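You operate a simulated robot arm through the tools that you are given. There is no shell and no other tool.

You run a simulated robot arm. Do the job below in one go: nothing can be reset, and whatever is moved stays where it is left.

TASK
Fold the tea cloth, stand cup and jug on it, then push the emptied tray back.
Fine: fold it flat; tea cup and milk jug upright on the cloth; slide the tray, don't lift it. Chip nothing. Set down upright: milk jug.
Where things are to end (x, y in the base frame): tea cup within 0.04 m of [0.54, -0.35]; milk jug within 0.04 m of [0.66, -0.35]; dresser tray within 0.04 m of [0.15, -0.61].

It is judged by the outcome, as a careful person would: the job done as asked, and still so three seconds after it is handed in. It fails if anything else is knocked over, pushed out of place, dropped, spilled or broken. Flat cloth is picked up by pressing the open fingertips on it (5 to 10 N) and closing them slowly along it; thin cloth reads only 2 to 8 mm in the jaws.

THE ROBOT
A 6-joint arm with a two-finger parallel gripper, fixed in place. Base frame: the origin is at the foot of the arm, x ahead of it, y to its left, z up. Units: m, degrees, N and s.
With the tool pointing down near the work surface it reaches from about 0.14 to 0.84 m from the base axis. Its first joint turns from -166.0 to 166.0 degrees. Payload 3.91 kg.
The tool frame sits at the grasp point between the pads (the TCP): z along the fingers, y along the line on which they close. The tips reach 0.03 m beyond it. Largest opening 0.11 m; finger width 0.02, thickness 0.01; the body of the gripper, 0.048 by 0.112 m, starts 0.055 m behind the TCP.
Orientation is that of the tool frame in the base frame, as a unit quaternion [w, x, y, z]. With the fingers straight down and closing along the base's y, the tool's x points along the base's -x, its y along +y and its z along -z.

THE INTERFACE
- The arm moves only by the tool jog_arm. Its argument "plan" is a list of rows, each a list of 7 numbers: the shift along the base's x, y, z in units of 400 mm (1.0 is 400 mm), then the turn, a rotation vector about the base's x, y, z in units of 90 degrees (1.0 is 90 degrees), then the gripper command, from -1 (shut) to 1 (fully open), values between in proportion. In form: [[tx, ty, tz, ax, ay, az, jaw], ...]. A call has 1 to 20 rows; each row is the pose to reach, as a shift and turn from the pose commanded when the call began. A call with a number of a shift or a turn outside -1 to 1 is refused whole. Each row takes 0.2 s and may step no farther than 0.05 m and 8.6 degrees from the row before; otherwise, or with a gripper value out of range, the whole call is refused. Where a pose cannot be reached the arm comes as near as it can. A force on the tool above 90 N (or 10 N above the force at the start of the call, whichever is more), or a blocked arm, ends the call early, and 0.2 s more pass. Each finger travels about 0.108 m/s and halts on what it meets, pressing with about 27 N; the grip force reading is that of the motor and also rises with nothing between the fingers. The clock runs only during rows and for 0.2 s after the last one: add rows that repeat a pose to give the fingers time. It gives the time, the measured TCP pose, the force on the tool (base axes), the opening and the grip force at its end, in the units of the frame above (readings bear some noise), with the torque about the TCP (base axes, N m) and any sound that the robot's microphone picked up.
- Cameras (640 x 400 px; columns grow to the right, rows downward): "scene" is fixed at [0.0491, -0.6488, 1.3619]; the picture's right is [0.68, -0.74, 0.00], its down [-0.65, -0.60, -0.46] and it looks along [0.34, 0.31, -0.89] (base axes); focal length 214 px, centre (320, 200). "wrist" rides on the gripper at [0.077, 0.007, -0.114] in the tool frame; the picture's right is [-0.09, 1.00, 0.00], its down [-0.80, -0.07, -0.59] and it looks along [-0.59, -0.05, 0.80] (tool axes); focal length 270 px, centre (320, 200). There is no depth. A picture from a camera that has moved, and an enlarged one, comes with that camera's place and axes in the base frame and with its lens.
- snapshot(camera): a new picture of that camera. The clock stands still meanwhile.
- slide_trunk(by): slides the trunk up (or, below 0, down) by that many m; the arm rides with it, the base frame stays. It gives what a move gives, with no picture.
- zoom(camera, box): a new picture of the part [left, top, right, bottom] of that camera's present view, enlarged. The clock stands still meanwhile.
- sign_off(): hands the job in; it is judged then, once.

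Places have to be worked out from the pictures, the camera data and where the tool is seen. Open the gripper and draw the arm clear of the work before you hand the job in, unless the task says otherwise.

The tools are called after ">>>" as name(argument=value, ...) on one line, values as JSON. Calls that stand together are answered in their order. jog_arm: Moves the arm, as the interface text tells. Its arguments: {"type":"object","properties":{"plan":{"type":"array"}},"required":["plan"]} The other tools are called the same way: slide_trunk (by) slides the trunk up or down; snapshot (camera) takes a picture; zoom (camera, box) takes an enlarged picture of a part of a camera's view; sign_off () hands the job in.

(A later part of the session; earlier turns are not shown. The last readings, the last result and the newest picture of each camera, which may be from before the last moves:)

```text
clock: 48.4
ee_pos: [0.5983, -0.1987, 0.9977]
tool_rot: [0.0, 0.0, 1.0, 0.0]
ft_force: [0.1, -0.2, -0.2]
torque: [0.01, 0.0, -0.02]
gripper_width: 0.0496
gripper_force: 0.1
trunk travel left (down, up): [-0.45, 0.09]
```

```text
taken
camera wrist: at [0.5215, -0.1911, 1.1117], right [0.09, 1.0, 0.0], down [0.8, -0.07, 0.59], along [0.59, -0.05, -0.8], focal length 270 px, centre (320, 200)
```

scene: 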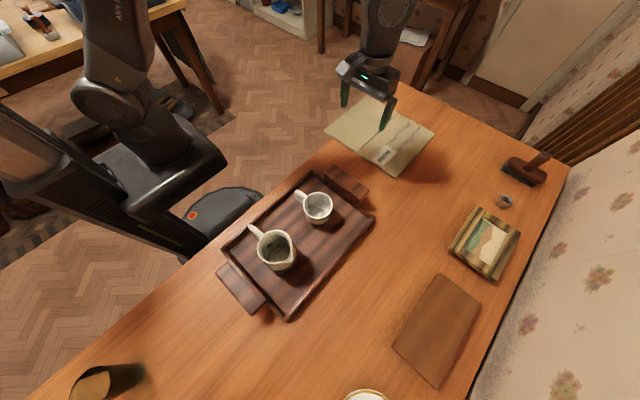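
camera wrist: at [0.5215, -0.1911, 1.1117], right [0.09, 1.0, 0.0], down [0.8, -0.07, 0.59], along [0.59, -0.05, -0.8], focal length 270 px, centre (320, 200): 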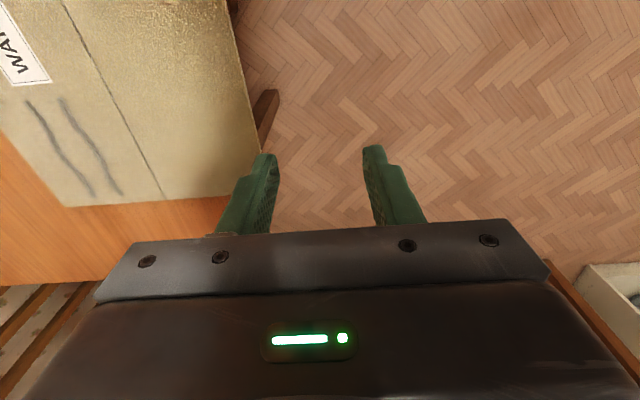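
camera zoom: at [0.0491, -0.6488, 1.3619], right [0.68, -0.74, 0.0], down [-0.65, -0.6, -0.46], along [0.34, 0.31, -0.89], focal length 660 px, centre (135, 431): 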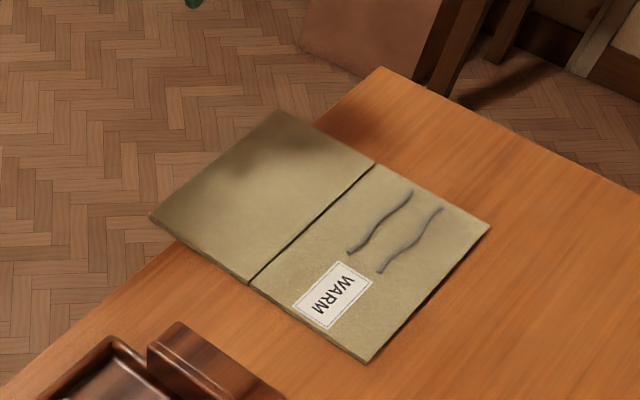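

The cloth lies where it was, and the dark shape beneath is a dresser foot at floor level. Now turning the tool −90° about x so the fingers point toward the dresser, staying at z≈1.0.

>>> jog_arm(plan=[[0, 0, 0, -0.085, 0, 0, -0.1], [0, 0, 0, -0.17, 0, 0, -0.1], [0, 0, 0, -0.255, 0, 0, -0.1], [0, 0, 0, -0.34, 0, 0, -0.1], [0, 0, 0, -0.425, 0, 0, -0.1], [0, 0, 0, -0.51, 0, 0, -0.1], [0, 0, 0, -0.595, 0, 0, -0.1], [0, 0, 0, -0.68, 0, 0, -0.1], [0, 0, 0, -0.765, 0, 0, -0.1], [0, 0, 0, -0.85, 0, 0, -0.1], [0, 0, 0, -0.925, 0, 0, -0.1], [0, 0, 0, -1, 0, 0, -0.1], [0, 0, 0, -1, 0, 0, -0.1]])

>>> snapshot(camera="wrist")

>>> snapshot(camera="scene")

```text
clock: 51.2
ee_pos: [0.5987, -0.1987, 0.9964]
tool_rot: [0.0, -0.001, 0.707, -0.707]
ft_force: [0.6, 0.7, 0.6]
torque: [0.0, 0.01, 0.0]
gripper_width: 0.0495
gripper_force: 0.2
trunk travel left (down, up): [-0.45, 0.09]
```

```text
taken
camera wrist: at [0.522, -0.0833, 0.99], right [0.09, 0.0, -1.0], down [0.8, 0.59, 0.07], along [0.59, -0.8, 0.05], focal length 270 px, centre (320, 200)
```

wrist: 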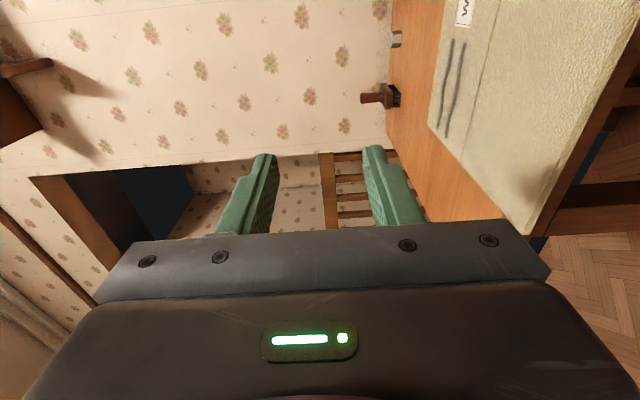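

```text
taken
```

scene: 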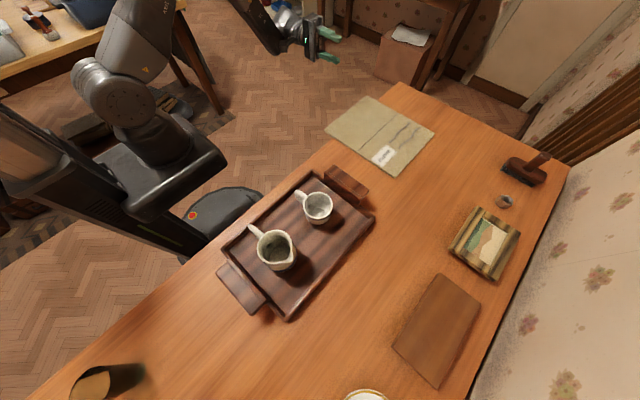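

Orientation reached. Now lowering in front of the dresser to the cloth's mid-height (z≈0.804), keeping the tips about 4 cm short of its edge.

>>> jog_arm(plan=[[0, 0, -0.08, 0, 0, 0, -0.1], [0, 0, -0.16, 0, 0, 0, -0.1], [0, 0, -0.24, 0, 0, 0, -0.1], [0, 0, -0.32, 0, 0, 0, -0.1], [0, 0, -0.4, 0, 0, 0, -0.1], [0, 0, -0.46, 0, 0, 0, -0.1], [0, 0, -0.482, 0, 0, 0, -0.1], [0, 0, -0.482, 0, 0, 0, -0.1]])

>>> snapshot(camera="wrist")

>>> zoom(camera="scene", box=[280, 50, 460, 190])

```text
clock: 53.0
ee_pos: [0.5981, -0.1972, 0.8044]
tool_rot: [0.001, -0.001, 0.708, -0.706]
ft_force: [0.0, -0.4, 0.2]
torque: [0.01, 0.01, -0.03]
gripper_width: 0.0495
gripper_force: 0.2
trunk travel left (down, up): [-0.45, 0.09]
```

```text
taken
camera wrist: at [0.5207, -0.0829, 0.7976], right [0.09, 0.0, -1.0], down [0.8, 0.59, 0.07], along [0.59, -0.8, 0.05], focal length 270 px, centre (320, 200)
```

wrist: 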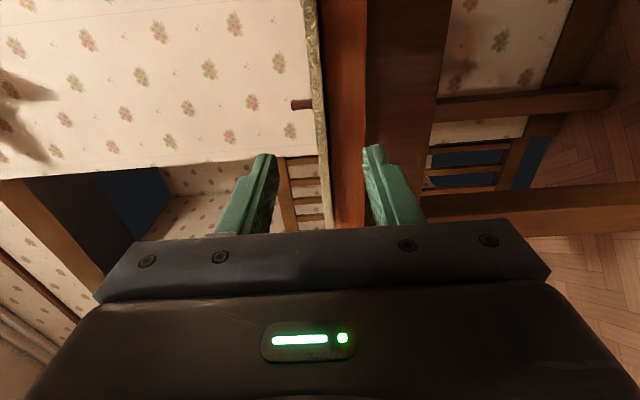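

```text
2.86 times, centred on (370, 120) of scene
camera zoom: at [0.0491, -0.6488, 1.3619], right [0.68, -0.74, 0.0], down [-0.65, -0.6, -0.46], along [0.34, 0.31, -0.89], focal length 613 px, centre (177, 429)
```

zoom: 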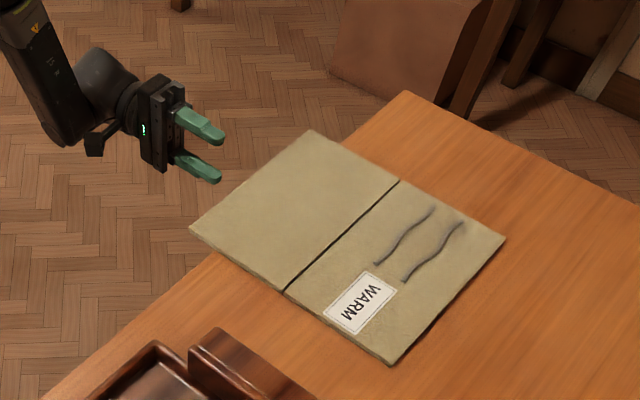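

Edge-on, the cloth is centred between the fingers. Advancing 7.5 cm so the tips go ~2.5 cm over/under its overhanging edge and stop short of the dresser edge.

>>> jog_arm(plan=[[0, -0.05, 0, 0, 0, 0, -0.1], [0, -0.1, 0, 0, 0, 0, -0.1], [0, -0.14, 0, 0, 0, 0, -0.1], [0, -0.17, 0, 0, 0, 0, -0.1], [0, -0.1875, 0, 0, 0, 0, -0.1], [0, -0.1875, 0, 0, 0, 0, -0.1]])

>>> snapshot(camera="wrist")

>>> zoom(camera="scene", box=[280, 50, 460, 190])

```text
clock: 54.4
ee_pos: [0.5973, -0.273, 0.8051]
tool_rot: [0.0, 0.0, 0.708, -0.706]
ft_force: [0.4, -1.2, 0.2]
torque: [-0.02, -0.03, -0.01]
gripper_width: 0.0496
gripper_force: 0.0
trunk travel left (down, up): [-0.45, 0.09]
```

```text
taken
camera wrist: at [0.521, -0.1579, 0.7972], right [0.09, 0.0, -1.0], down [0.8, 0.59, 0.07], along [0.59, -0.8, 0.05], focal length 270 px, centre (320, 200)
```

wrist: 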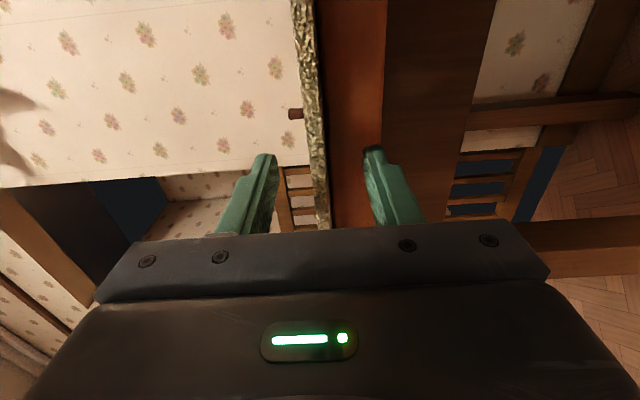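

```text
2.86 times, centred on (370, 120) of scene
camera zoom: at [0.0491, -0.6488, 1.3619], right [0.68, -0.74, 0.0], down [-0.65, -0.6, -0.46], along [0.34, 0.31, -0.89], focal length 613 px, centre (177, 429)
```

zoom: 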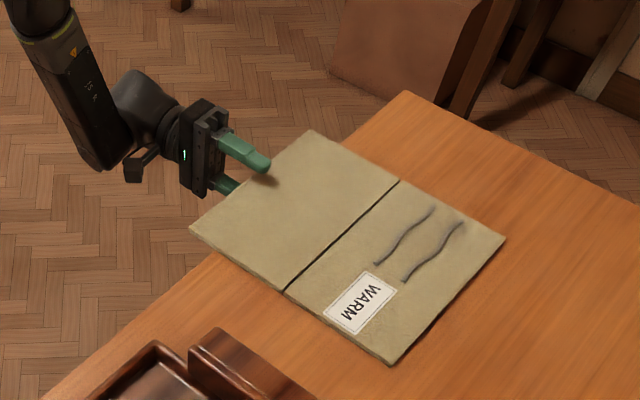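

The edge is between the fingers with no contact. Closing gently on it.

>>> jog_arm(plan=[[0, 0, 0, 0, 0, 0, -0.3], [0, 0, 0, 0, 0, 0, -0.5], [0, 0, 0, 0, 0, 0, -0.7], [0, 0, 0, 0, 0, 0, -0.85], [0, 0, 0, 0, 0, 0, -1], [0, 0, 0, 0, 0, 0, -1], [0, 0, 0, 0, 0, 0, -1]])

```text
clock: 56.0
ee_pos: [0.597, -0.2727, 0.8057]
tool_rot: [0.001, 0.001, 0.707, -0.707]
ft_force: [0.2, -1.0, -0.1]
torque: [-0.07, -0.01, -0.03]
gripper_width: 0.0075
gripper_force: 27.0
trunk travel left (down, up): [-0.45, 0.09]
```

The jaws read 7.5 mm: the cloth edge is held. I'll lift along an arc about the crease by 15° and look at how it behaves.

>>> jog_arm(plan=[[-0.0005, 0.018, 0, 0.03, 0, 0, -1], [-0.0005, 0.0, 0.0196, 0.0333, 0, 0, -1]])

```text
clock: 56.6
ee_pos: [0.5973, -0.2733, 0.8113]
tool_rot: [0.001, 0.0, 0.726, -0.688]
ft_force: [-0.3, -1.9, -0.1]
torque: [-0.25, -0.01, -0.04]
gripper_width: 0.0075
gripper_force: 27.5
trunk travel left (down, up): [-0.45, 0.09]
```

The small test lift was free of resistance (I had a slight ordering slip in the first row, harmless). Continuing the arc to about 18°, then looking.

>>> jog_arm(plan=[[0, -0.0031, 0.0326, 0.0556, 0, 0, -1], [0, -0.0091, 0.0647, 0.1111, 0, 0, -1], [0, -0.0178, 0.0963, 0.1667, 0, 0, -1], [0, -0.0178, 0.0963, 0.1667, 0, 0, -1]])

>>> zoom(camera="scene", box=[280, 50, 460, 190])

>>> snapshot(camera="wrist")

```text
clock: 57.6
ee_pos: [0.597, -0.2801, 0.8502]
tool_rot: [0.001, -0.001, 0.809, -0.587]
ft_force: [-0.2, 0.6, 2.4]
torque: [-0.29, 0.06, -0.15]
gripper_width: 0.0074
gripper_force: 27.0
trunk travel left (down, up): [-0.45, 0.09]
```

```text
2.86 times, centred on (370, 120) of scene
camera zoom: at [0.0491, -0.6488, 1.3619], right [0.68, -0.74, 0.0], down [-0.65, -0.6, -0.46], along [0.34, 0.31, -0.89], focal length 613 px, centre (177, 429)
```

zoom: 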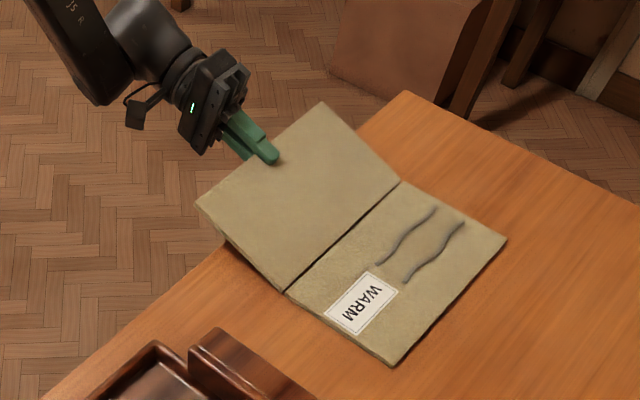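

```text
taken
camera wrist: at [0.5213, -0.1689, 0.8799], right [0.09, 0.31, -0.95], down [0.8, 0.54, 0.25], along [0.59, -0.78, -0.2], focal length 270 px, centre (320, 200)
```

wrist: 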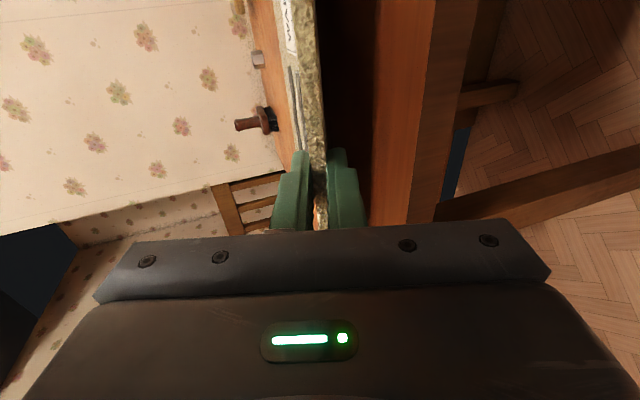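

The front half hinges freely on the crease. I'll carry it on up to vertical along the arc.

>>> jog_arm(plan=[[0, -0.0141, 0.0366, 0.0667, 0, 0, -1], [0, -0.0319, 0.0716, 0.1333, 0, 0, -1], [0, -0.0533, 0.1045, 0.2, 0, 0, -1], [0, -0.078, 0.135, 0.2667, 0, 0, -1], [0, -0.1057, 0.1628, 0.3333, 0, 0, -1], [0, -0.1362, 0.1875, 0.4, 0, 0, -1], [0, -0.1691, 0.2089, 0.4667, 0, 0, -1], [0, -0.2041, 0.2267, 0.5333, 0, 0, -1], [0, -0.2408, 0.2408, 0.6, 0, 0, -1], [0, -0.2787, 0.2509, 0.6667, 0, 0, -1], [0, -0.3174, 0.2571, 0.7333, 0, 0, -1], [0, -0.3566, 0.2591, 0.8, 0, 0, -1], [0, -0.3566, 0.2591, 0.8, 0, 0, -1]])

>>> zoom(camera="scene", box=[280, 50, 460, 190])

>>> snapshot(camera="wrist")

```text
clock: 60.4
ee_pos: [0.5965, -0.4236, 0.9605]
tool_rot: [0.003, 0.0, 1.0, -0.002]
ft_force: [7.1, -1.4, 42.9]
torque: [-0.5, -0.2, 0.07]
gripper_width: 0.0078
gripper_force: 26.9
trunk travel left (down, up): [-0.45, 0.09]
```

```text
2.86 times, centred on (370, 120) of scene
camera zoom: at [0.0491, -0.6488, 1.3619], right [0.68, -0.74, 0.0], down [-0.65, -0.6, -0.46], along [0.34, 0.31, -0.89], focal length 613 px, centre (177, 429)
```

zoom: 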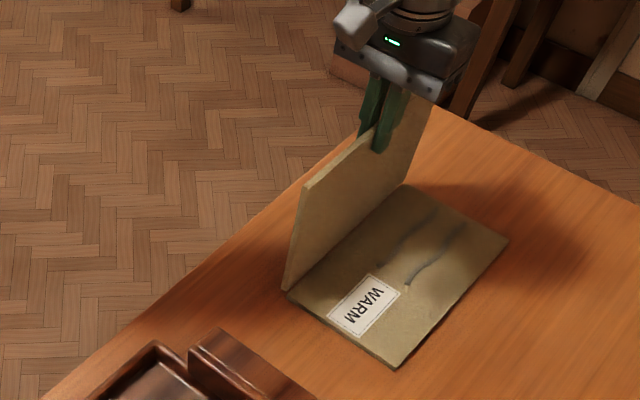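

```text
taken
camera wrist: at [0.5195, -0.4163, 1.074], right [0.09, 1.0, 0.0], down [0.8, -0.07, 0.6], along [0.6, -0.05, -0.8], focal length 270 px, centre (320, 200)
```

wrist: 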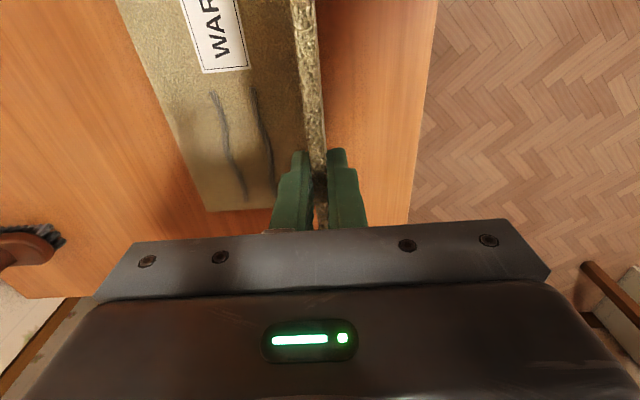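

The front half now stands vertical, but I'm pressing down on it with 43 N; raising 6 mm to relieve that.

>>> jog_arm(plan=[[0, 0, 0.0075, 0, 0, 0, -1], [0, 0, 0.015, 0, 0, 0, -1], [0, 0, 0.015, 0, 0, 0, -1]])

```text
clock: 61.2
ee_pos: [0.5965, -0.4231, 0.9596]
tool_rot: [0.001, -0.001, 1.0, 0.0]
ft_force: [5.6, -3.3, 16.8]
torque: [-0.58, -0.47, 0.04]
gripper_width: 0.0076
gripper_force: 27.2
trunk travel left (down, up): [-0.45, 0.09]
```

Raising 3 mm more, then pulling the cloth toward the front (+y) by 3 cm as a test while holding the panel upright.

>>> jog_arm(plan=[[0, 0, 0.0075, 0, 0, 0, -1], [0, 0, 0.0075, 0, 0, 0, -1], [0, 0.0125, 0.0075, 0, 0, 0, -1], [0, 0.025, 0.0075, 0, 0, 0, -1], [0, 0.0375, 0.0075, 0, 0, 0, -1], [0, 0.05, 0.0075, 0, 0, 0, -1], [0, 0.0625, 0.0075, 0, 0, 0, -1], [0, 0.075, 0.0075, 0, 0, 0, -1], [0, 0.075, 0.0075, 0, 0, 0, -1]])

>>> zoom(camera="scene", box=[280, 50, 460, 190])

>>> snapshot(camera="wrist")

```text
clock: 63.2
ee_pos: [0.5976, -0.3926, 0.9638]
tool_rot: [0.0, 0.001, 1.0, 0.001]
ft_force: [-0.5, -0.1, 0.3]
torque: [0.02, 0.07, -0.08]
gripper_width: 0.0077
gripper_force: 27.7
trunk travel left (down, up): [-0.45, 0.09]
```

```text
2.86 times, centred on (370, 120) of scene
camera zoom: at [0.0491, -0.6488, 1.3619], right [0.68, -0.74, 0.0], down [-0.65, -0.6, -0.46], along [0.34, 0.31, -0.89], focal length 613 px, centre (177, 429)
```

zoom: 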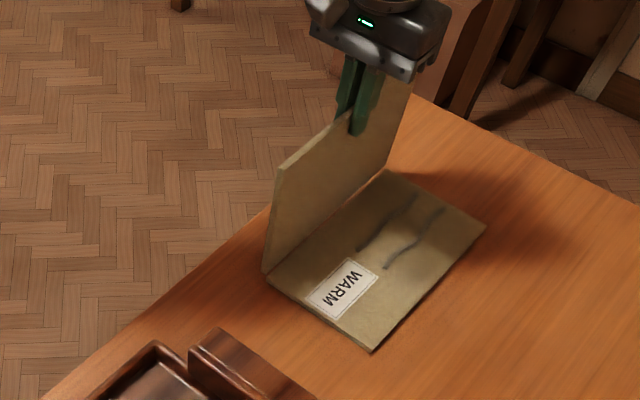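

```text
taken
camera wrist: at [0.5219, -0.386, 1.0777], right [0.09, 1.0, 0.0], down [0.8, -0.07, 0.59], along [0.59, -0.05, -0.8], focal length 270 px, centre (320, 200)
```

wrist: 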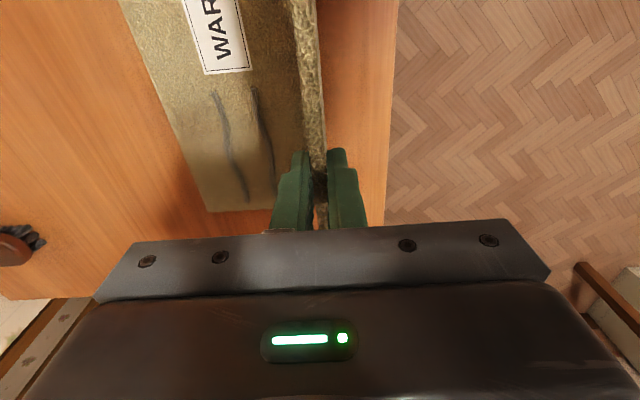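

The whole cloth follows easily with almost no force. Pulling another ~9.7 cm so the crease ends at y≈−0.295.

>>> jog_arm(plan=[[0, 0.02, 0, 0, 0, 0, -1], [0, 0.045, 0, 0, 0, 0, -1], [0, 0.07, 0, 0, 0, 0, -1], [0, 0.095, 0, 0, 0, 0, -1], [0, 0.12, 0, 0, 0, 0, -1], [0, 0.145, 0, 0, 0, 0, -1], [0, 0.17, 0, 0, 0, 0, -1], [0, 0.195, 0, 0, 0, 0, -1], [0, 0.22, 0, 0, 0, 0, -1], [0, 0.235, 0, 0, 0, 0, -1], [0, 0.243, 0, 0, 0, 0, -1], [0, 0.243, 0, 0, 0, 0, -1]])

>>> zoom(camera="scene", box=[280, 50, 460, 190])

>>> snapshot(camera="wrist")

```text
clock: 65.8
ee_pos: [0.5964, -0.2952, 0.9618]
tool_rot: [0.0, 0.001, 1.0, 0.001]
ft_force: [-0.3, 0.2, -0.2]
torque: [0.0, 0.03, 0.02]
gripper_width: 0.0074
gripper_force: 27.1
trunk travel left (down, up): [-0.45, 0.09]
```

```text
2.86 times, centred on (370, 120) of scene
camera zoom: at [0.0491, -0.6488, 1.3619], right [0.68, -0.74, 0.0], down [-0.65, -0.6, -0.46], along [0.34, 0.31, -0.89], focal length 613 px, centre (177, 429)
```

zoom: 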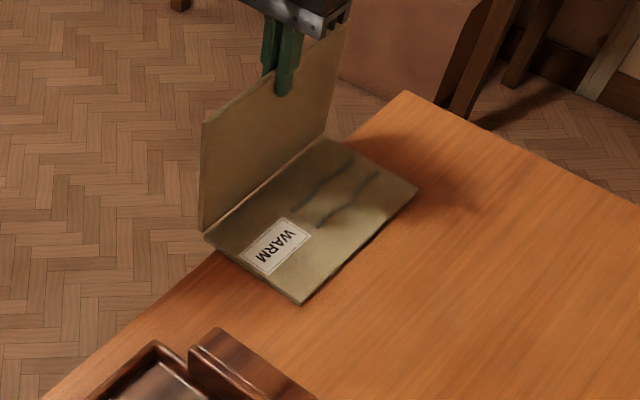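

```text
taken
camera wrist: at [0.5212, -0.2887, 1.0775], right [0.09, 1.0, 0.0], down [0.8, -0.07, 0.59], along [0.59, -0.05, -0.8], focal length 270 px, centre (320, 200)
```

wrist: 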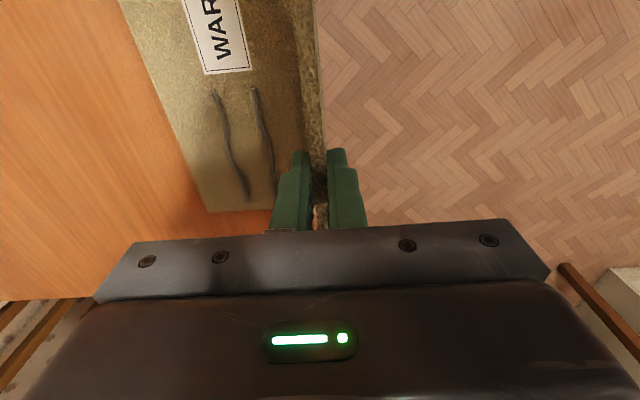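

The lower half now lies at about x 0.475–0.72, y −0.45…−0.30, just where the folded cloth should be. Now I'll tip the held half past vertical to 120°.

>>> jog_arm(plan=[[0, -0.0402, -0.0021, 0.0667, 0, 0, -1], [0, -0.08, -0.0084, 0.1333, 0, 0, -1], [0, -0.119, -0.0188, 0.2, 0, 0, -1], [0, -0.1566, -0.0333, 0.2667, 0, 0, -1], [0, -0.1925, -0.0516, 0.3333, 0, 0, -1], [0, -0.1925, -0.0516, 0.3333, 0, 0, -1]])

>>> zoom(camera="scene", box=[280, 50, 460, 190])

>>> snapshot(camera="wrist")

```text
clock: 67.2
ee_pos: [0.5983, -0.3732, 0.9437]
tool_rot: [0.0, 0.0, 0.966, 0.26]
ft_force: [-0.1, 0.7, 0.7]
torque: [-0.05, 0.06, 0.0]
gripper_width: 0.0075
gripper_force: 26.5
trunk travel left (down, up): [-0.45, 0.09]
```

```text
2.86 times, centred on (370, 120) of scene
camera zoom: at [0.0491, -0.6488, 1.3619], right [0.68, -0.74, 0.0], down [-0.65, -0.6, -0.46], along [0.34, 0.31, -0.89], focal length 613 px, centre (177, 429)
```

zoom: 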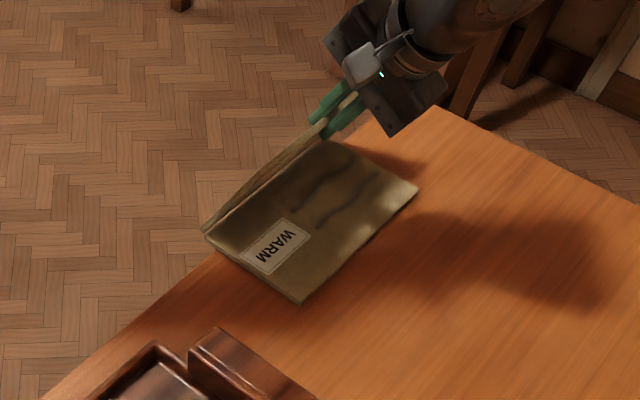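

```text
taken
camera wrist: at [0.522, -0.4243, 1.0458], right [0.09, 0.86, 0.5], down [0.8, -0.36, 0.48], along [0.59, 0.36, -0.72], focal length 270 px, centre (320, 200)
```

wrist: 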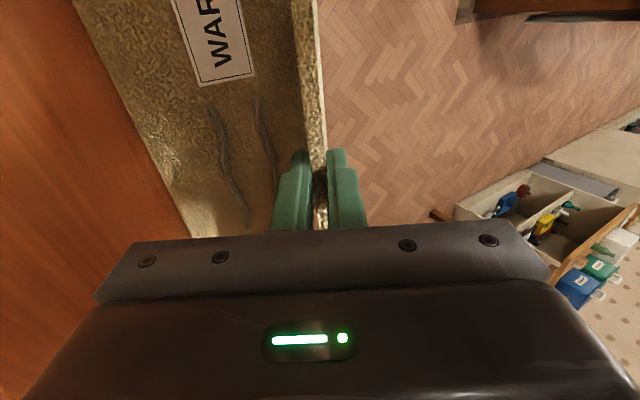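

The held half is at 120° with negligible force. Now I'll open the jaws while shifting so the underside finger keeps supporting the panel, and back off 1.5 cm along the tool.

>>> jog_arm(plan=[[0, 0, 0, 0, 0, 0, -0.86], [0, 0.0097, 0.0056, 0, 0, 0, -0.7], [0, 0.0217, 0.0125, 0, 0, 0, -0.5], [0, 0.0336, 0.0194, 0, 0, 0, -0.3], [0, 0.046, 0.0266, 0, 0, 0, -0.09], [0, 0.046, 0.0266, 0, 0, 0, -0.09], [0, 0.0366, 0.0428, 0, 0, 0, -0.09], [0, 0.02725, 0.0591, 0, 0, 0, -0.09], [0, 0.02725, 0.0591, 0, 0, 0, -0.09]])

>>> snapshot(camera="wrist")

>>> zoom(camera="scene", box=[280, 50, 460, 190])

```text
clock: 69.2
ee_pos: [0.5984, -0.3617, 0.9673]
tool_rot: [0.0, -0.001, 0.966, 0.26]
ft_force: [0.6, 0.1, 0.5]
torque: [-0.01, 0.02, 0.0]
gripper_width: 0.05
gripper_force: 0.3
trunk travel left (down, up): [-0.45, 0.09]
```

```text
taken
camera wrist: at [0.5215, -0.4128, 1.0696], right [0.09, 0.86, 0.5], down [0.8, -0.36, 0.48], along [0.59, 0.36, -0.72], focal length 270 px, centre (320, 200)
```

wrist: 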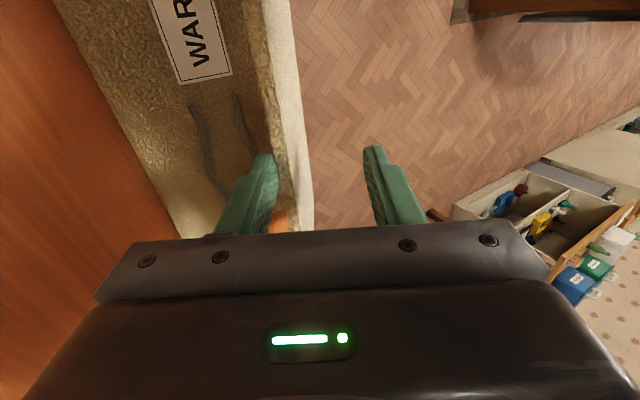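

```text
2.86 times, centred on (370, 120) of scene
camera zoom: at [0.0491, -0.6488, 1.3619], right [0.68, -0.74, 0.0], down [-0.65, -0.6, -0.46], along [0.34, 0.31, -0.89], focal length 613 px, centre (177, 429)
```

zoom: 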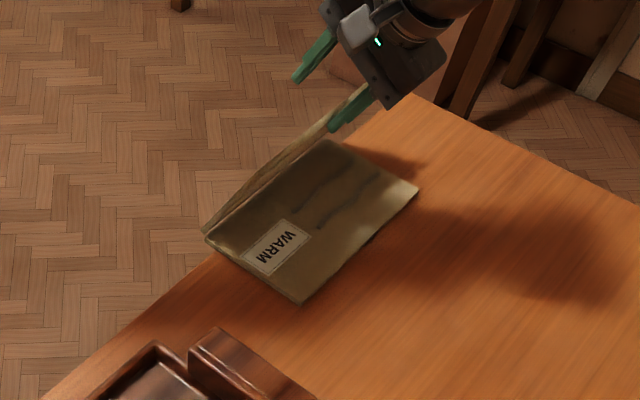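

The panel leans on the lower finger as planned. Lowering it along its arc to about 10° above the other half.

>>> jog_arm(plan=[[0, -0.0434, -0.0293, 0, 0, 0, -0.09], [0, -0.0822, -0.0643, 0, 0, 0, -0.09], [0, -0.1159, -0.1043, 0, 0, 0, -0.09], [0, -0.1436, -0.1487, 0, 0, 0, -0.09], [0, -0.1649, -0.1965, 0, 0, 0, -0.09], [0, -0.1764, -0.234, 0, 0, 0, -0.09], [0, -0.1818, -0.2597, 0, 0, 0, -0.09], [0, -0.1818, -0.2597, 0, 0, 0, -0.09]])

>>> snapshot(camera="wrist")

>>> zoom(camera="scene", box=[280, 50, 460, 190])

```text
clock: 71.0
ee_pos: [0.5967, -0.4352, 0.8613]
tool_rot: [-0.001, 0.0, 0.966, 0.259]
ft_force: [0.2, -0.1, -1.5]
torque: [0.01, 0.02, 0.0]
gripper_width: 0.0502
gripper_force: 0.2
trunk travel left (down, up): [-0.45, 0.09]
```

```text
taken
camera wrist: at [0.5206, -0.4866, 0.9641], right [0.09, 0.86, 0.5], down [0.8, -0.36, 0.48], along [0.59, 0.36, -0.72], focal length 270 px, centre (320, 200)
```

wrist: 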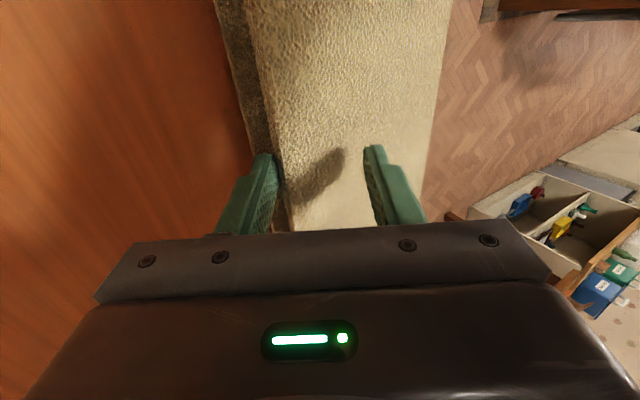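

```text
2.86 times, centred on (370, 120) of scene
camera zoom: at [0.0491, -0.6488, 1.3619], right [0.68, -0.74, 0.0], down [-0.65, -0.6, -0.46], along [0.34, 0.31, -0.89], focal length 613 px, centre (177, 429)
```

zoom: 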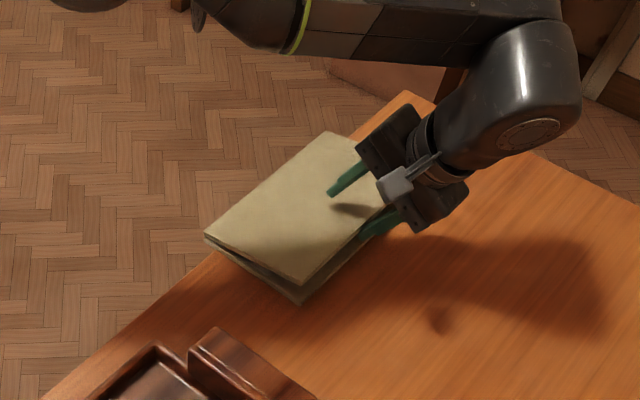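

The panel rests at ~10° on the finger. Sliding the finger out backward (−y) so it settles, then rising clear.

>>> jog_arm(plan=[[0, -0.02, 0.0, 0, 0, 0, -0.09], [0, -0.04, 0.0, 0, 0, 0, -0.09], [0, -0.06, 0.0, 0, 0, 0, -0.09], [0, -0.08, 0.02, 0, 0, 0, -0.09], [0, -0.08, 0.1, 0, 0, 0, -0.09], [0, -0.08, 0.2, 0, 0, 0, -0.09], [0, -0.06, 0.3, -0.09, 0, 0, -0.09], [0, -0.02, 0.35, -0.18, 0, 0, -0.09], [0, 0.02, 0.4, -0.27, 0, 0, -0.09], [0, 0.04, 0.4, -0.3333, 0, 0, -0.09], [0, 0.04, 0.4, -0.3333, 0, 0, -0.09]])

>>> snapshot(camera="wrist")

>>> zoom(camera="scene", box=[280, 50, 460, 190])

```text
clock: 73.4
ee_pos: [0.598, -0.4192, 1.0229]
tool_rot: [0.0, 0.001, 1.0, 0.0]
ft_force: [0.5, 0.1, -0.2]
torque: [0.0, -0.02, 0.04]
gripper_width: 0.0504
gripper_force: 0.0
trunk travel left (down, up): [-0.45, 0.09]
```

```text
taken
camera wrist: at [0.5216, -0.4115, 1.1367], right [0.09, 1.0, 0.0], down [0.8, -0.07, 0.59], along [0.59, -0.05, -0.8], focal length 270 px, centre (320, 200)
```

wrist: 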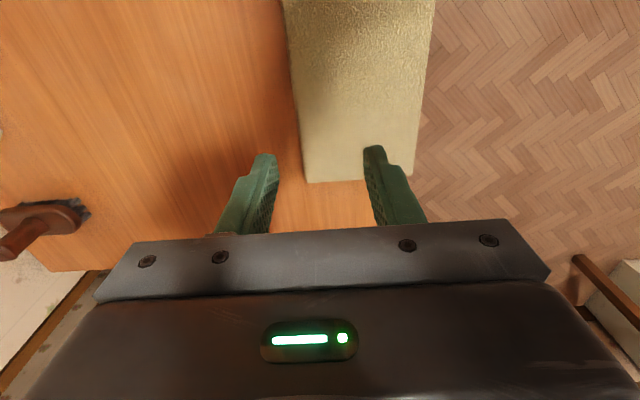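

```text
2.86 times, centred on (370, 120) of scene
camera zoom: at [0.0491, -0.6488, 1.3619], right [0.68, -0.74, 0.0], down [-0.65, -0.6, -0.46], along [0.34, 0.31, -0.89], focal length 613 px, centre (177, 429)
```

zoom: 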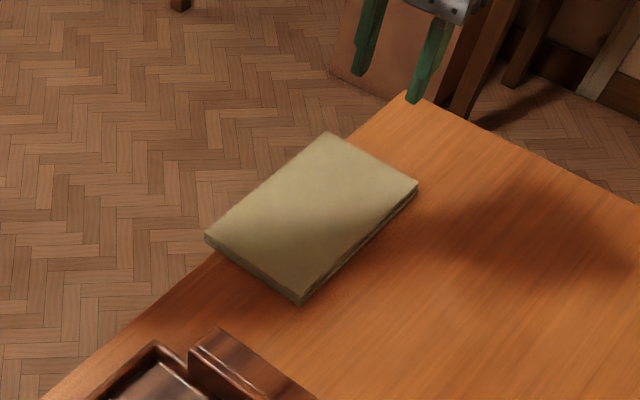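

The cloth is folded flat at about x 0.474–0.721, y −0.448…−0.303 with its top at z≈0.815. Next I move over the cup, turning the tool 90° so the jaws close along x (clear of the handles, which point toward +y).

>>> jog_arm(plan=[[-0.0767, -0.0127, 0.02, 0, 0, 0.0833, 0.1], [-0.1533, -0.0254, 0.02, 0, 0, 0.1667, 0.3], [-0.23, -0.0381, 0.02, 0, 0, 0.25, 0.5], [-0.3067, -0.0508, 0.02, 0, 0, 0.3333, 0.7], [-0.3833, -0.0635, 0.02, 0, 0, 0.4167, 0.9], [-0.46, -0.0762, 0.02, 0, 0, 0.5, 1], [-0.5367, -0.0889, 0.02, 0, 0, 0.5833, 1], [-0.6133, -0.1016, 0.02, 0, 0, 0.6667, 1], [-0.69, -0.1143, 0.02, 0, 0, 0.75, 1], [-0.7667, -0.127, 0.02, 0, 0, 0.8333, 1], [-0.8433, -0.1397, 0.02, 0, 0, 0.9167, 1], [-0.92, -0.1525, 0.02, 0, 0, 1, 1], [-0.92, -0.1525, 0.02, 0, 0, 1, 1]])

>>> snapshot(camera="wrist")

>>> snapshot(camera="scene")

```text
clock: 76.2
ee_pos: [0.2278, -0.481, 1.0306]
tool_rot: [0.0, 0.708, -0.707, 0.0]
ft_force: [0.2, 1.2, 0.0]
torque: [0.02, 0.0, 0.0]
gripper_width: 0.1099
gripper_force: 0.1
trunk travel left (down, up): [-0.45, 0.09]
```

```text
taken
camera wrist: at [0.2224, -0.5573, 1.1448], right [-1.0, 0.09, 0.0], down [0.07, 0.8, 0.59], along [0.05, 0.59, -0.8], focal length 270 px, centre (320, 200)
```

wrist: 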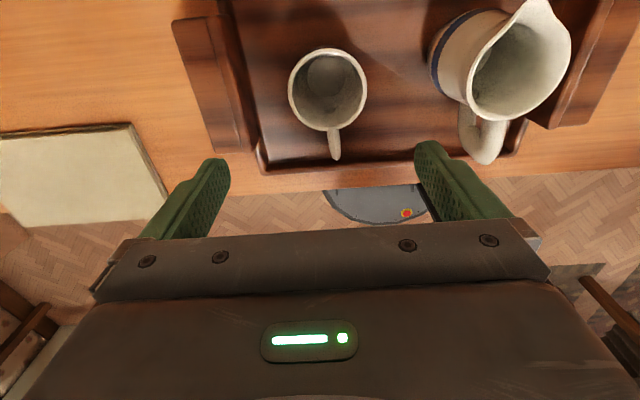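

```text
taken
```

scene: 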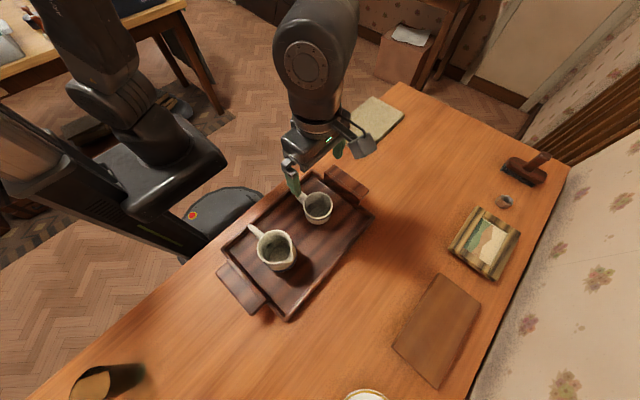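

Triangulating, the cup's rim centre is at about (0.220, −0.488, 0.879), diameter ≈75 mm, handle toward +y. Descending with jaws fully open around it, tips staying ~1.5 cm above the tray floor.

>>> jog_arm(plan=[[-0.019, -0.0175, 0, 0, 0, 0, 1], [-0.019, -0.0175, -0.1, 0, 0, 0, 1], [-0.019, -0.0175, -0.2, 0, 0, 0, 1], [-0.019, -0.0175, -0.26, 0, 0, 0, 1], [-0.019, -0.0175, -0.26, 0, 0, 0, 1]])

>>> snapshot(camera="wrist")

>>> zoom(camera="scene", box=[240, 140, 400, 280])

```text
clock: 77.4
ee_pos: [0.2222, -0.4897, 0.9258]
tool_rot: [0.0, -0.707, 0.707, -0.001]
ft_force: [0.1, 0.8, -0.4]
torque: [0.06, 0.01, 0.01]
gripper_width: 0.1099
gripper_force: 0.0
trunk travel left (down, up): [-0.45, 0.09]
```

```text
taken
camera wrist: at [0.216, -0.5655, 1.0408], right [-1.0, 0.09, 0.0], down [0.07, 0.8, 0.59], along [0.05, 0.59, -0.8], focal length 270 px, centre (320, 200)
```

wrist: 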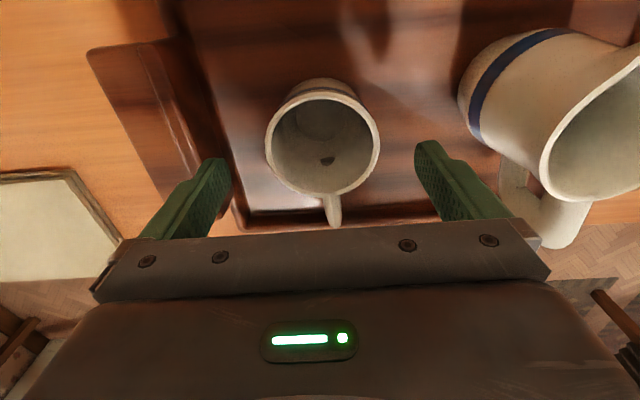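

```text
2.86 times, centred on (320, 210) of scene
camera zoom: at [0.0491, -0.6488, 1.3619], right [0.68, -0.74, 0.0], down [-0.65, -0.6, -0.46], along [0.34, 0.31, -0.89], focal length 613 px, centre (320, 171)
```

zoom: 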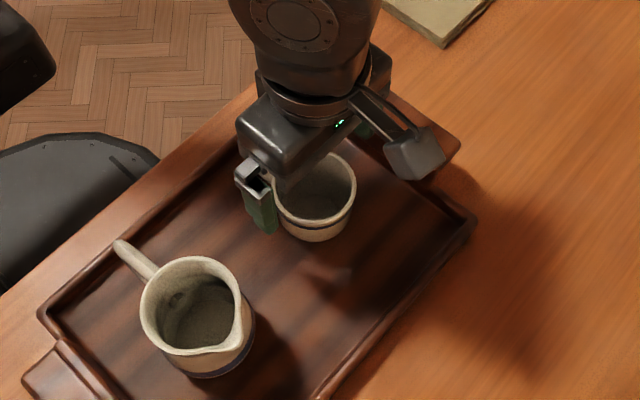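

Rim centre re-measured at (0.220, −0.49): aligned. Lowering the last 6.5 cm.

>>> jog_arm(plan=[[-0.003, -0.003, -0.06, 0, 0, 0, 1], [-0.003, -0.003, -0.11, 0, 0, 0, 1], [-0.003, -0.003, -0.145, 0, 0, 0, 1], [-0.003, -0.003, -0.165, 0, 0, 0, 1], [-0.003, -0.003, -0.165, 0, 0, 0, 1]])

>>> snapshot(camera="wrist")

```text
clock: 78.6
ee_pos: [0.2219, -0.4895, 0.8599]
tool_rot: [0.0, 0.707, -0.707, 0.0]
ft_force: [0.5, 0.3, 0.4]
torque: [0.03, 0.0, 0.01]
gripper_width: 0.11
gripper_force: 0.0
trunk travel left (down, up): [-0.45, 0.09]
```

```text
taken
camera wrist: at [0.2153, -0.5661, 0.9754], right [-1.0, 0.09, 0.0], down [0.07, 0.8, 0.59], along [0.05, 0.59, -0.8], focal length 270 px, centre (320, 200)
```

wrist: 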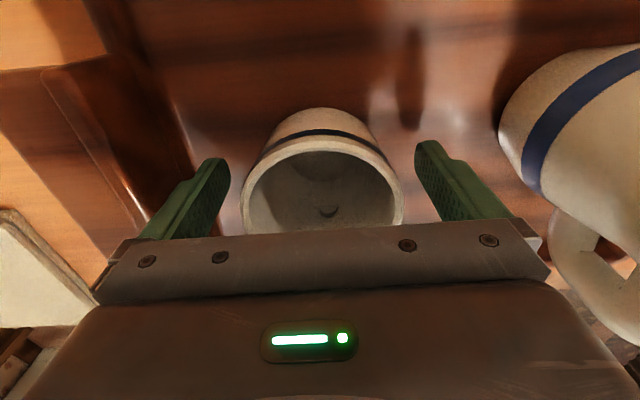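

The cup is centred between the pads. Closing slowly onto it.

>>> jog_arm(plan=[[0, 0, 0, 0, 0, 0, 0.8], [0, 0, 0, 0, 0, 0, 0.6], [0, 0, 0, 0, 0, 0, 0.45], [0, 0, 0, 0, 0, 0, 0.35], [0, 0, 0, 0, 0, 0, 0.25], [0, 0, 0, 0, 0, 0, 0.15], [0, 0, 0, 0, 0, 0, 0.05], [0, 0, 0, 0, 0, 0, 0.05]])

```text
clock: 80.4
ee_pos: [0.2203, -0.4902, 0.8614]
tool_rot: [0.0, -0.707, 0.707, 0.0]
ft_force: [-1.0, 0.7, 0.4]
torque: [0.0, -0.02, -0.01]
gripper_width: 0.0742
gripper_force: 27.2
trunk travel left (down, up): [-0.45, 0.09]
```

Cup held at 74 mm. Lifting straight up 12 cm, gently.

>>> jog_arm(plan=[[0, 0, 0.01, 0, 0, 0, 0.0], [0, 0, 0.03, 0, 0, 0, 0.0], [0, 0, 0.07, 0, 0, 0, 0.0], [0, 0, 0.12, 0, 0, 0, 0.0], [0, 0, 0.17, 0, 0, 0, 0.0], [0, 0, 0.22, 0, 0, 0, 0.0], [0, 0, 0.27, 0, 0, 0, 0.0], [0, 0, 0.3, 0, 0, 0, 0.0], [0, 0, 0.3, 0, 0, 0, 0.0]])

>>> zoom(camera="scene", box=[220, 120, 400, 280])

>>> snapshot(camera="wrist")

```text
clock: 82.4
ee_pos: [0.2199, -0.4874, 0.9808]
tool_rot: [0.0, 0.707, -0.707, -0.001]
ft_force: [-0.3, -0.3, -2.2]
torque: [-0.04, 0.0, 0.0]
gripper_width: 0.0742
gripper_force: 27.2
trunk travel left (down, up): [-0.45, 0.09]
```

```text
2.50 times, centred on (310, 200) of scene
camera zoom: at [0.0491, -0.6488, 1.3619], right [0.68, -0.74, 0.0], down [-0.65, -0.6, -0.46], along [0.34, 0.31, -0.89], focal length 536 px, centre (345, 200)
```

zoom: 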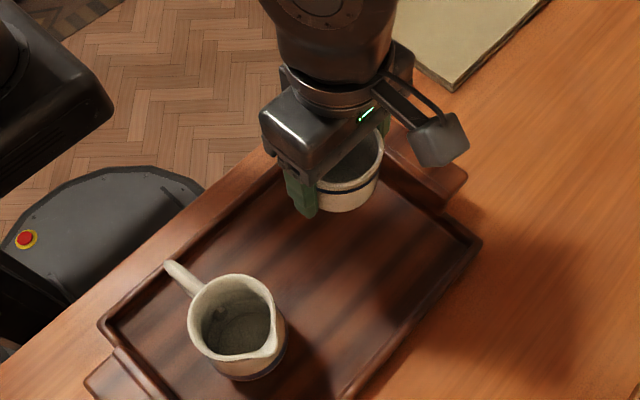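

```text
taken
camera wrist: at [0.2142, -0.5654, 1.0945], right [-1.0, 0.09, 0.0], down [0.07, 0.8, 0.59], along [0.05, 0.59, -0.8], focal length 270 px, centre (320, 200)
```

wrist: 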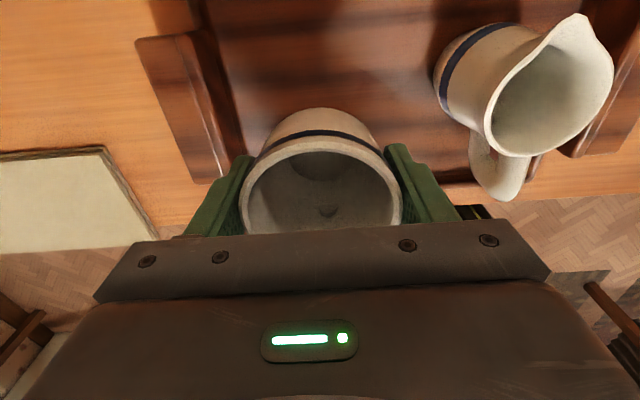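

Cup is firmly held and upright. Carrying it level to above its place on the cloth (0.54, −0.36).

>>> jog_arm(plan=[[0.04, 0.016, 0, 0, 0, 0, 0.0], [0.11, 0.044, 0, 0, 0, 0, 0.0], [0.19, 0.076, 0, 0, 0, 0, 0.0], [0.27, 0.108, 0, 0, 0, 0, 0.0], [0.35, 0.14, 0, 0, 0, 0, 0.0], [0.43, 0.171, 0, 0, 0, 0, 0.0], [0.51, 0.203, 0, 0, 0, 0, 0.0], [0.59, 0.235, 0, 0, 0, 0, 0.0], [0.67, 0.267, 0, 0, 0, 0, 0.0], [0.74, 0.295, 0, 0, 0, 0, 0.0], [0.785, 0.313, 0, 0, 0, 0, 0.0], [0.8, 0.319, 0, 0, 0, 0, 0.0], [0.8, 0.319, 0, 0, 0, 0, 0.0]])

>>> snapshot(camera="wrist")

>>> zoom(camera="scene", box=[280, 50, 460, 190])

```text
clock: 85.2
ee_pos: [0.5413, -0.3597, 0.9808]
tool_rot: [0.001, 0.707, -0.707, 0.0]
ft_force: [-0.4, -0.1, -1.7]
torque: [-0.05, 0.02, 0.0]
gripper_width: 0.0739
gripper_force: 27.1
trunk travel left (down, up): [-0.45, 0.09]
```

```text
taken
camera wrist: at [0.5353, -0.4372, 1.0948], right [-1.0, 0.09, 0.0], down [0.07, 0.8, 0.59], along [0.05, 0.59, -0.8], focal length 270 px, centre (320, 200)
```

wrist: 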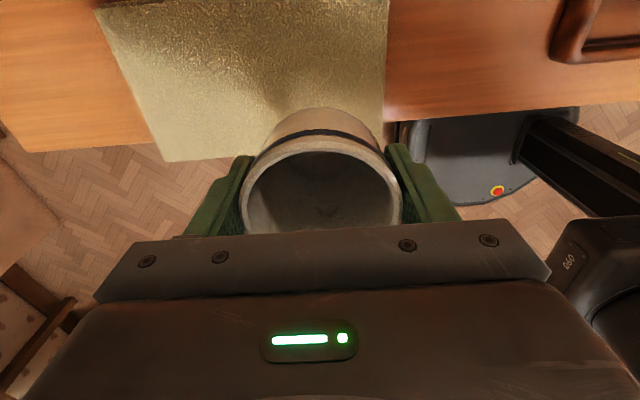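

```text
2.86 times, centred on (370, 120) of scene
camera zoom: at [0.0491, -0.6488, 1.3619], right [0.68, -0.74, 0.0], down [-0.65, -0.6, -0.46], along [0.34, 0.31, -0.89], focal length 613 px, centre (177, 429)
```

zoom: 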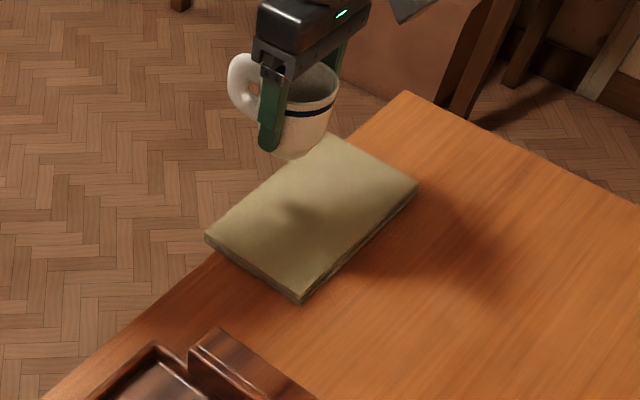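

Over the target. Lowering to about 2 cm above the expected contact height, then in small steps.

>>> jog_arm(plan=[[0, 0, -0.05, 0, 0, 0, 0.0], [0, 0, -0.1, 0, 0, 0, 0.0], [0, 0, -0.15, 0, 0, 0, 0.0], [0, 0, -0.2, 0, 0, 0, 0.0], [0, 0, -0.235, 0, 0, 0, 0.0], [0, 0, -0.25, 0, 0, 0, 0.0], [0, 0, -0.25, 0, 0, 0, 0.0]])

>>> jog_arm(plan=[[0, 0, -0.008, 0, 0, 0, 0.0], [0, 0, -0.016, 0, 0, 0, 0.0], [0, 0, -0.024, 0, 0, 0, 0.0], [0, 0, -0.024, 0, 0, 0, 0.0]])

```text
clock: 86.8
ee_pos: [0.5409, -0.3598, 0.8811]
tool_rot: [0.0, 0.707, -0.707, 0.0]
ft_force: [-0.7, 1.1, -2.2]
torque: [-0.04, 0.04, 0.04]
gripper_width: 0.0738
gripper_force: 27.0
trunk travel left (down, up): [-0.45, 0.09]
```

```text
clock: 87.8
ee_pos: [0.5414, -0.3605, 0.8709]
tool_rot: [-0.001, -0.707, 0.708, 0.0]
ft_force: [-0.4, 0.2, -1.0]
torque: [-0.11, -0.01, 0.04]
gripper_width: 0.0739
gripper_force: 26.9
trunk travel left (down, up): [-0.45, 0.09]
```

Still free at z 0.871. Continuing in 2 mm steps.

>>> jog_arm(plan=[[0, 0, -0.005, 0, 0, 0, 0.0], [0, 0, -0.01, 0, 0, 0, 0.0], [0, 0, -0.01, 0, 0, 0, 0.0]])

>>> zoom(camera="scene", box=[310, 80, 430, 170])

```text
clock: 88.6
ee_pos: [0.5422, -0.36, 0.8671]
tool_rot: [0.0, -0.706, 0.708, 0.0]
ft_force: [2.0, -2.2, 8.2]
torque: [0.12, -0.14, -0.07]
gripper_width: 0.0738
gripper_force: 27.2
trunk travel left (down, up): [-0.45, 0.09]
```

```text
4.44 times, centred on (370, 125) of scene
camera zoom: at [0.0491, -0.6488, 1.3619], right [0.68, -0.74, 0.0], down [-0.65, -0.6, -0.46], along [0.34, 0.31, -0.89], focal length 953 px, centre (98, 533)
```

zoom: 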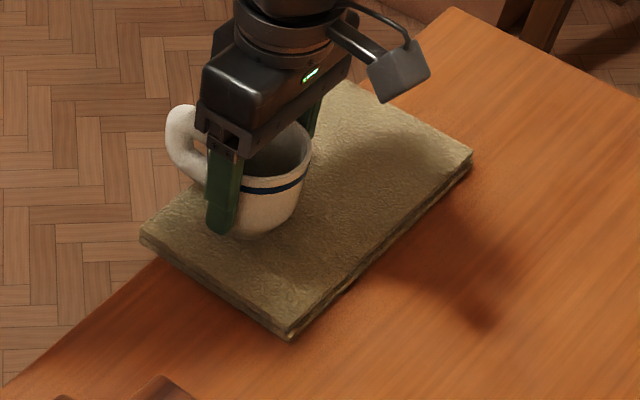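

The cup is seated on the cloth (about 10 N). Easing up 1 mm, then opening the jaws slowly.

>>> jog_arm(plan=[[0, 0, 0.003, 0, 0, 0, 0.2], [0, 0, 0.003, 0, 0, 0, 0.34], [0, 0, 0.003, 0, 0, 0, 0.4], [0, 0, 0.003, 0, 0, 0, 0.5], [0, 0, 0.003, 0, 0, 0, 0.7], [0, 0, 0.003, 0, 0, 0, 0.9], [0, 0, 0.003, 0, 0, 0, 1], [0, 0, 0.003, 0, 0, 0, 1]])

>>> snapshot(camera="wrist")

```text
clock: 90.4
ee_pos: [0.5411, -0.3598, 0.8684]
tool_rot: [0.0, -0.707, 0.708, 0.0]
ft_force: [0.2, -0.6, -0.5]
torque: [0.01, -0.01, 0.0]
gripper_width: 0.1102
gripper_force: 0.1
trunk travel left (down, up): [-0.45, 0.09]
```

```text
taken
camera wrist: at [0.535, -0.437, 0.9822], right [-1.0, 0.09, 0.0], down [0.07, 0.8, 0.59], along [0.05, 0.59, -0.8], focal length 270 px, centre (320, 200)
```

wrist: 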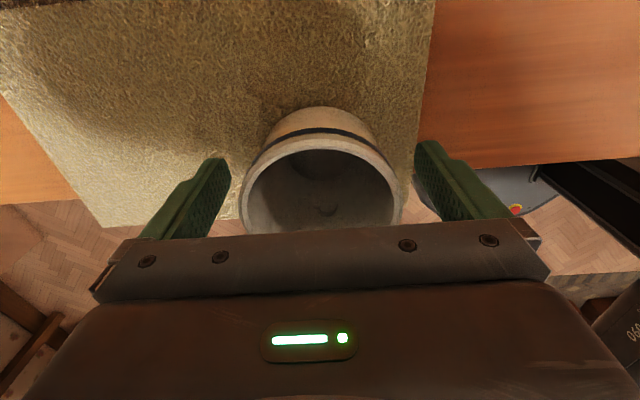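

Cup stands free. Rising straight up, then travelling to above the jug.

>>> jog_arm(plan=[[0, 0, 0.06, 0, 0, 0, 1], [0, 0, 0.16, 0, 0, 0, 1], [0, 0, 0.26, 0, 0, 0, 1], [0, 0, 0.36, 0, 0, 0, 1], [0, 0, 0.43, 0, 0, 0, 1], [-0.1, -0.028, 0.43, 0, 0, 0, 1], [-0.2, -0.056, 0.43, 0, 0, 0, 1], [-0.3, -0.084, 0.43, 0, 0, 0, 1], [-0.4, -0.112, 0.43, 0, 0, 0, 1], [-0.5, -0.14, 0.43, 0, 0, 0, 1], [-0.6, -0.168, 0.43, 0, 0, 0, 1], [-0.7, -0.196, 0.43, 0, 0, 0, 1], [-0.8, -0.224, 0.43, 0, 0, 0, 1], [-0.9, -0.252, 0.43, 0, 0, 0, 1], [-1.0, -0.28, 0.43, 0, 0, 0, 1], [-1.0, -0.28, 0.43, 0, 0, 0, 1]])

>>> jog_arm(plan=[[-0.08, -0.02, 0, 0, 0, 0, 1], [-0.165, -0.045, 0, 0, 0, 0, 1], [-0.165, -0.045, 0, 0, 0, 0, 1]])

>>> snapshot(camera="wrist")

>>> snapshot(camera="scene")

```text
clock: 93.8
ee_pos: [0.14, -0.4703, 1.0402]
tool_rot: [0.0, 0.708, -0.707, -0.001]
ft_force: [-1.0, 0.4, 0.2]
torque: [0.0, -0.07, 0.05]
gripper_width: 0.1099
gripper_force: 0.0
trunk travel left (down, up): [-0.45, 0.09]
```

```text
clock: 94.6
ee_pos: [0.0726, -0.4909, 1.0407]
tool_rot: [0.0, 0.707, -0.707, -0.001]
ft_force: [-0.4, -0.9, 0.2]
torque: [-0.01, 0.01, 0.01]
gripper_width: 0.11
gripper_force: 0.1
trunk travel left (down, up): [-0.45, 0.09]
```

```text
taken
camera wrist: at [0.0663, -0.5678, 1.155], right [-1.0, 0.09, 0.0], down [0.07, 0.8, 0.59], along [0.05, 0.59, -0.8], focal length 270 px, centre (320, 200)
```

wrist: 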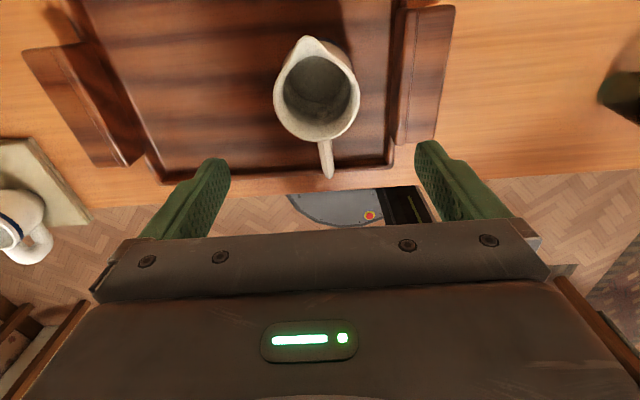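

```text
taken
```

scene: 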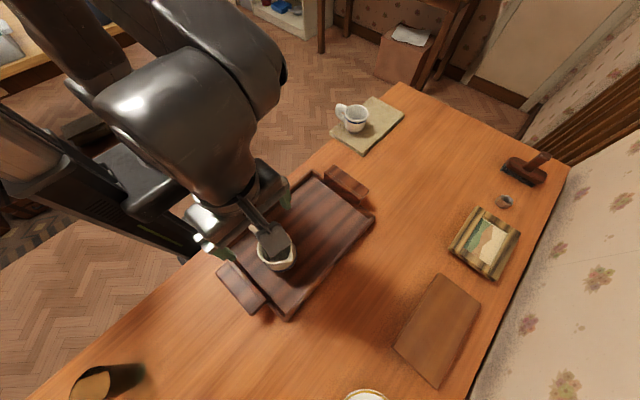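

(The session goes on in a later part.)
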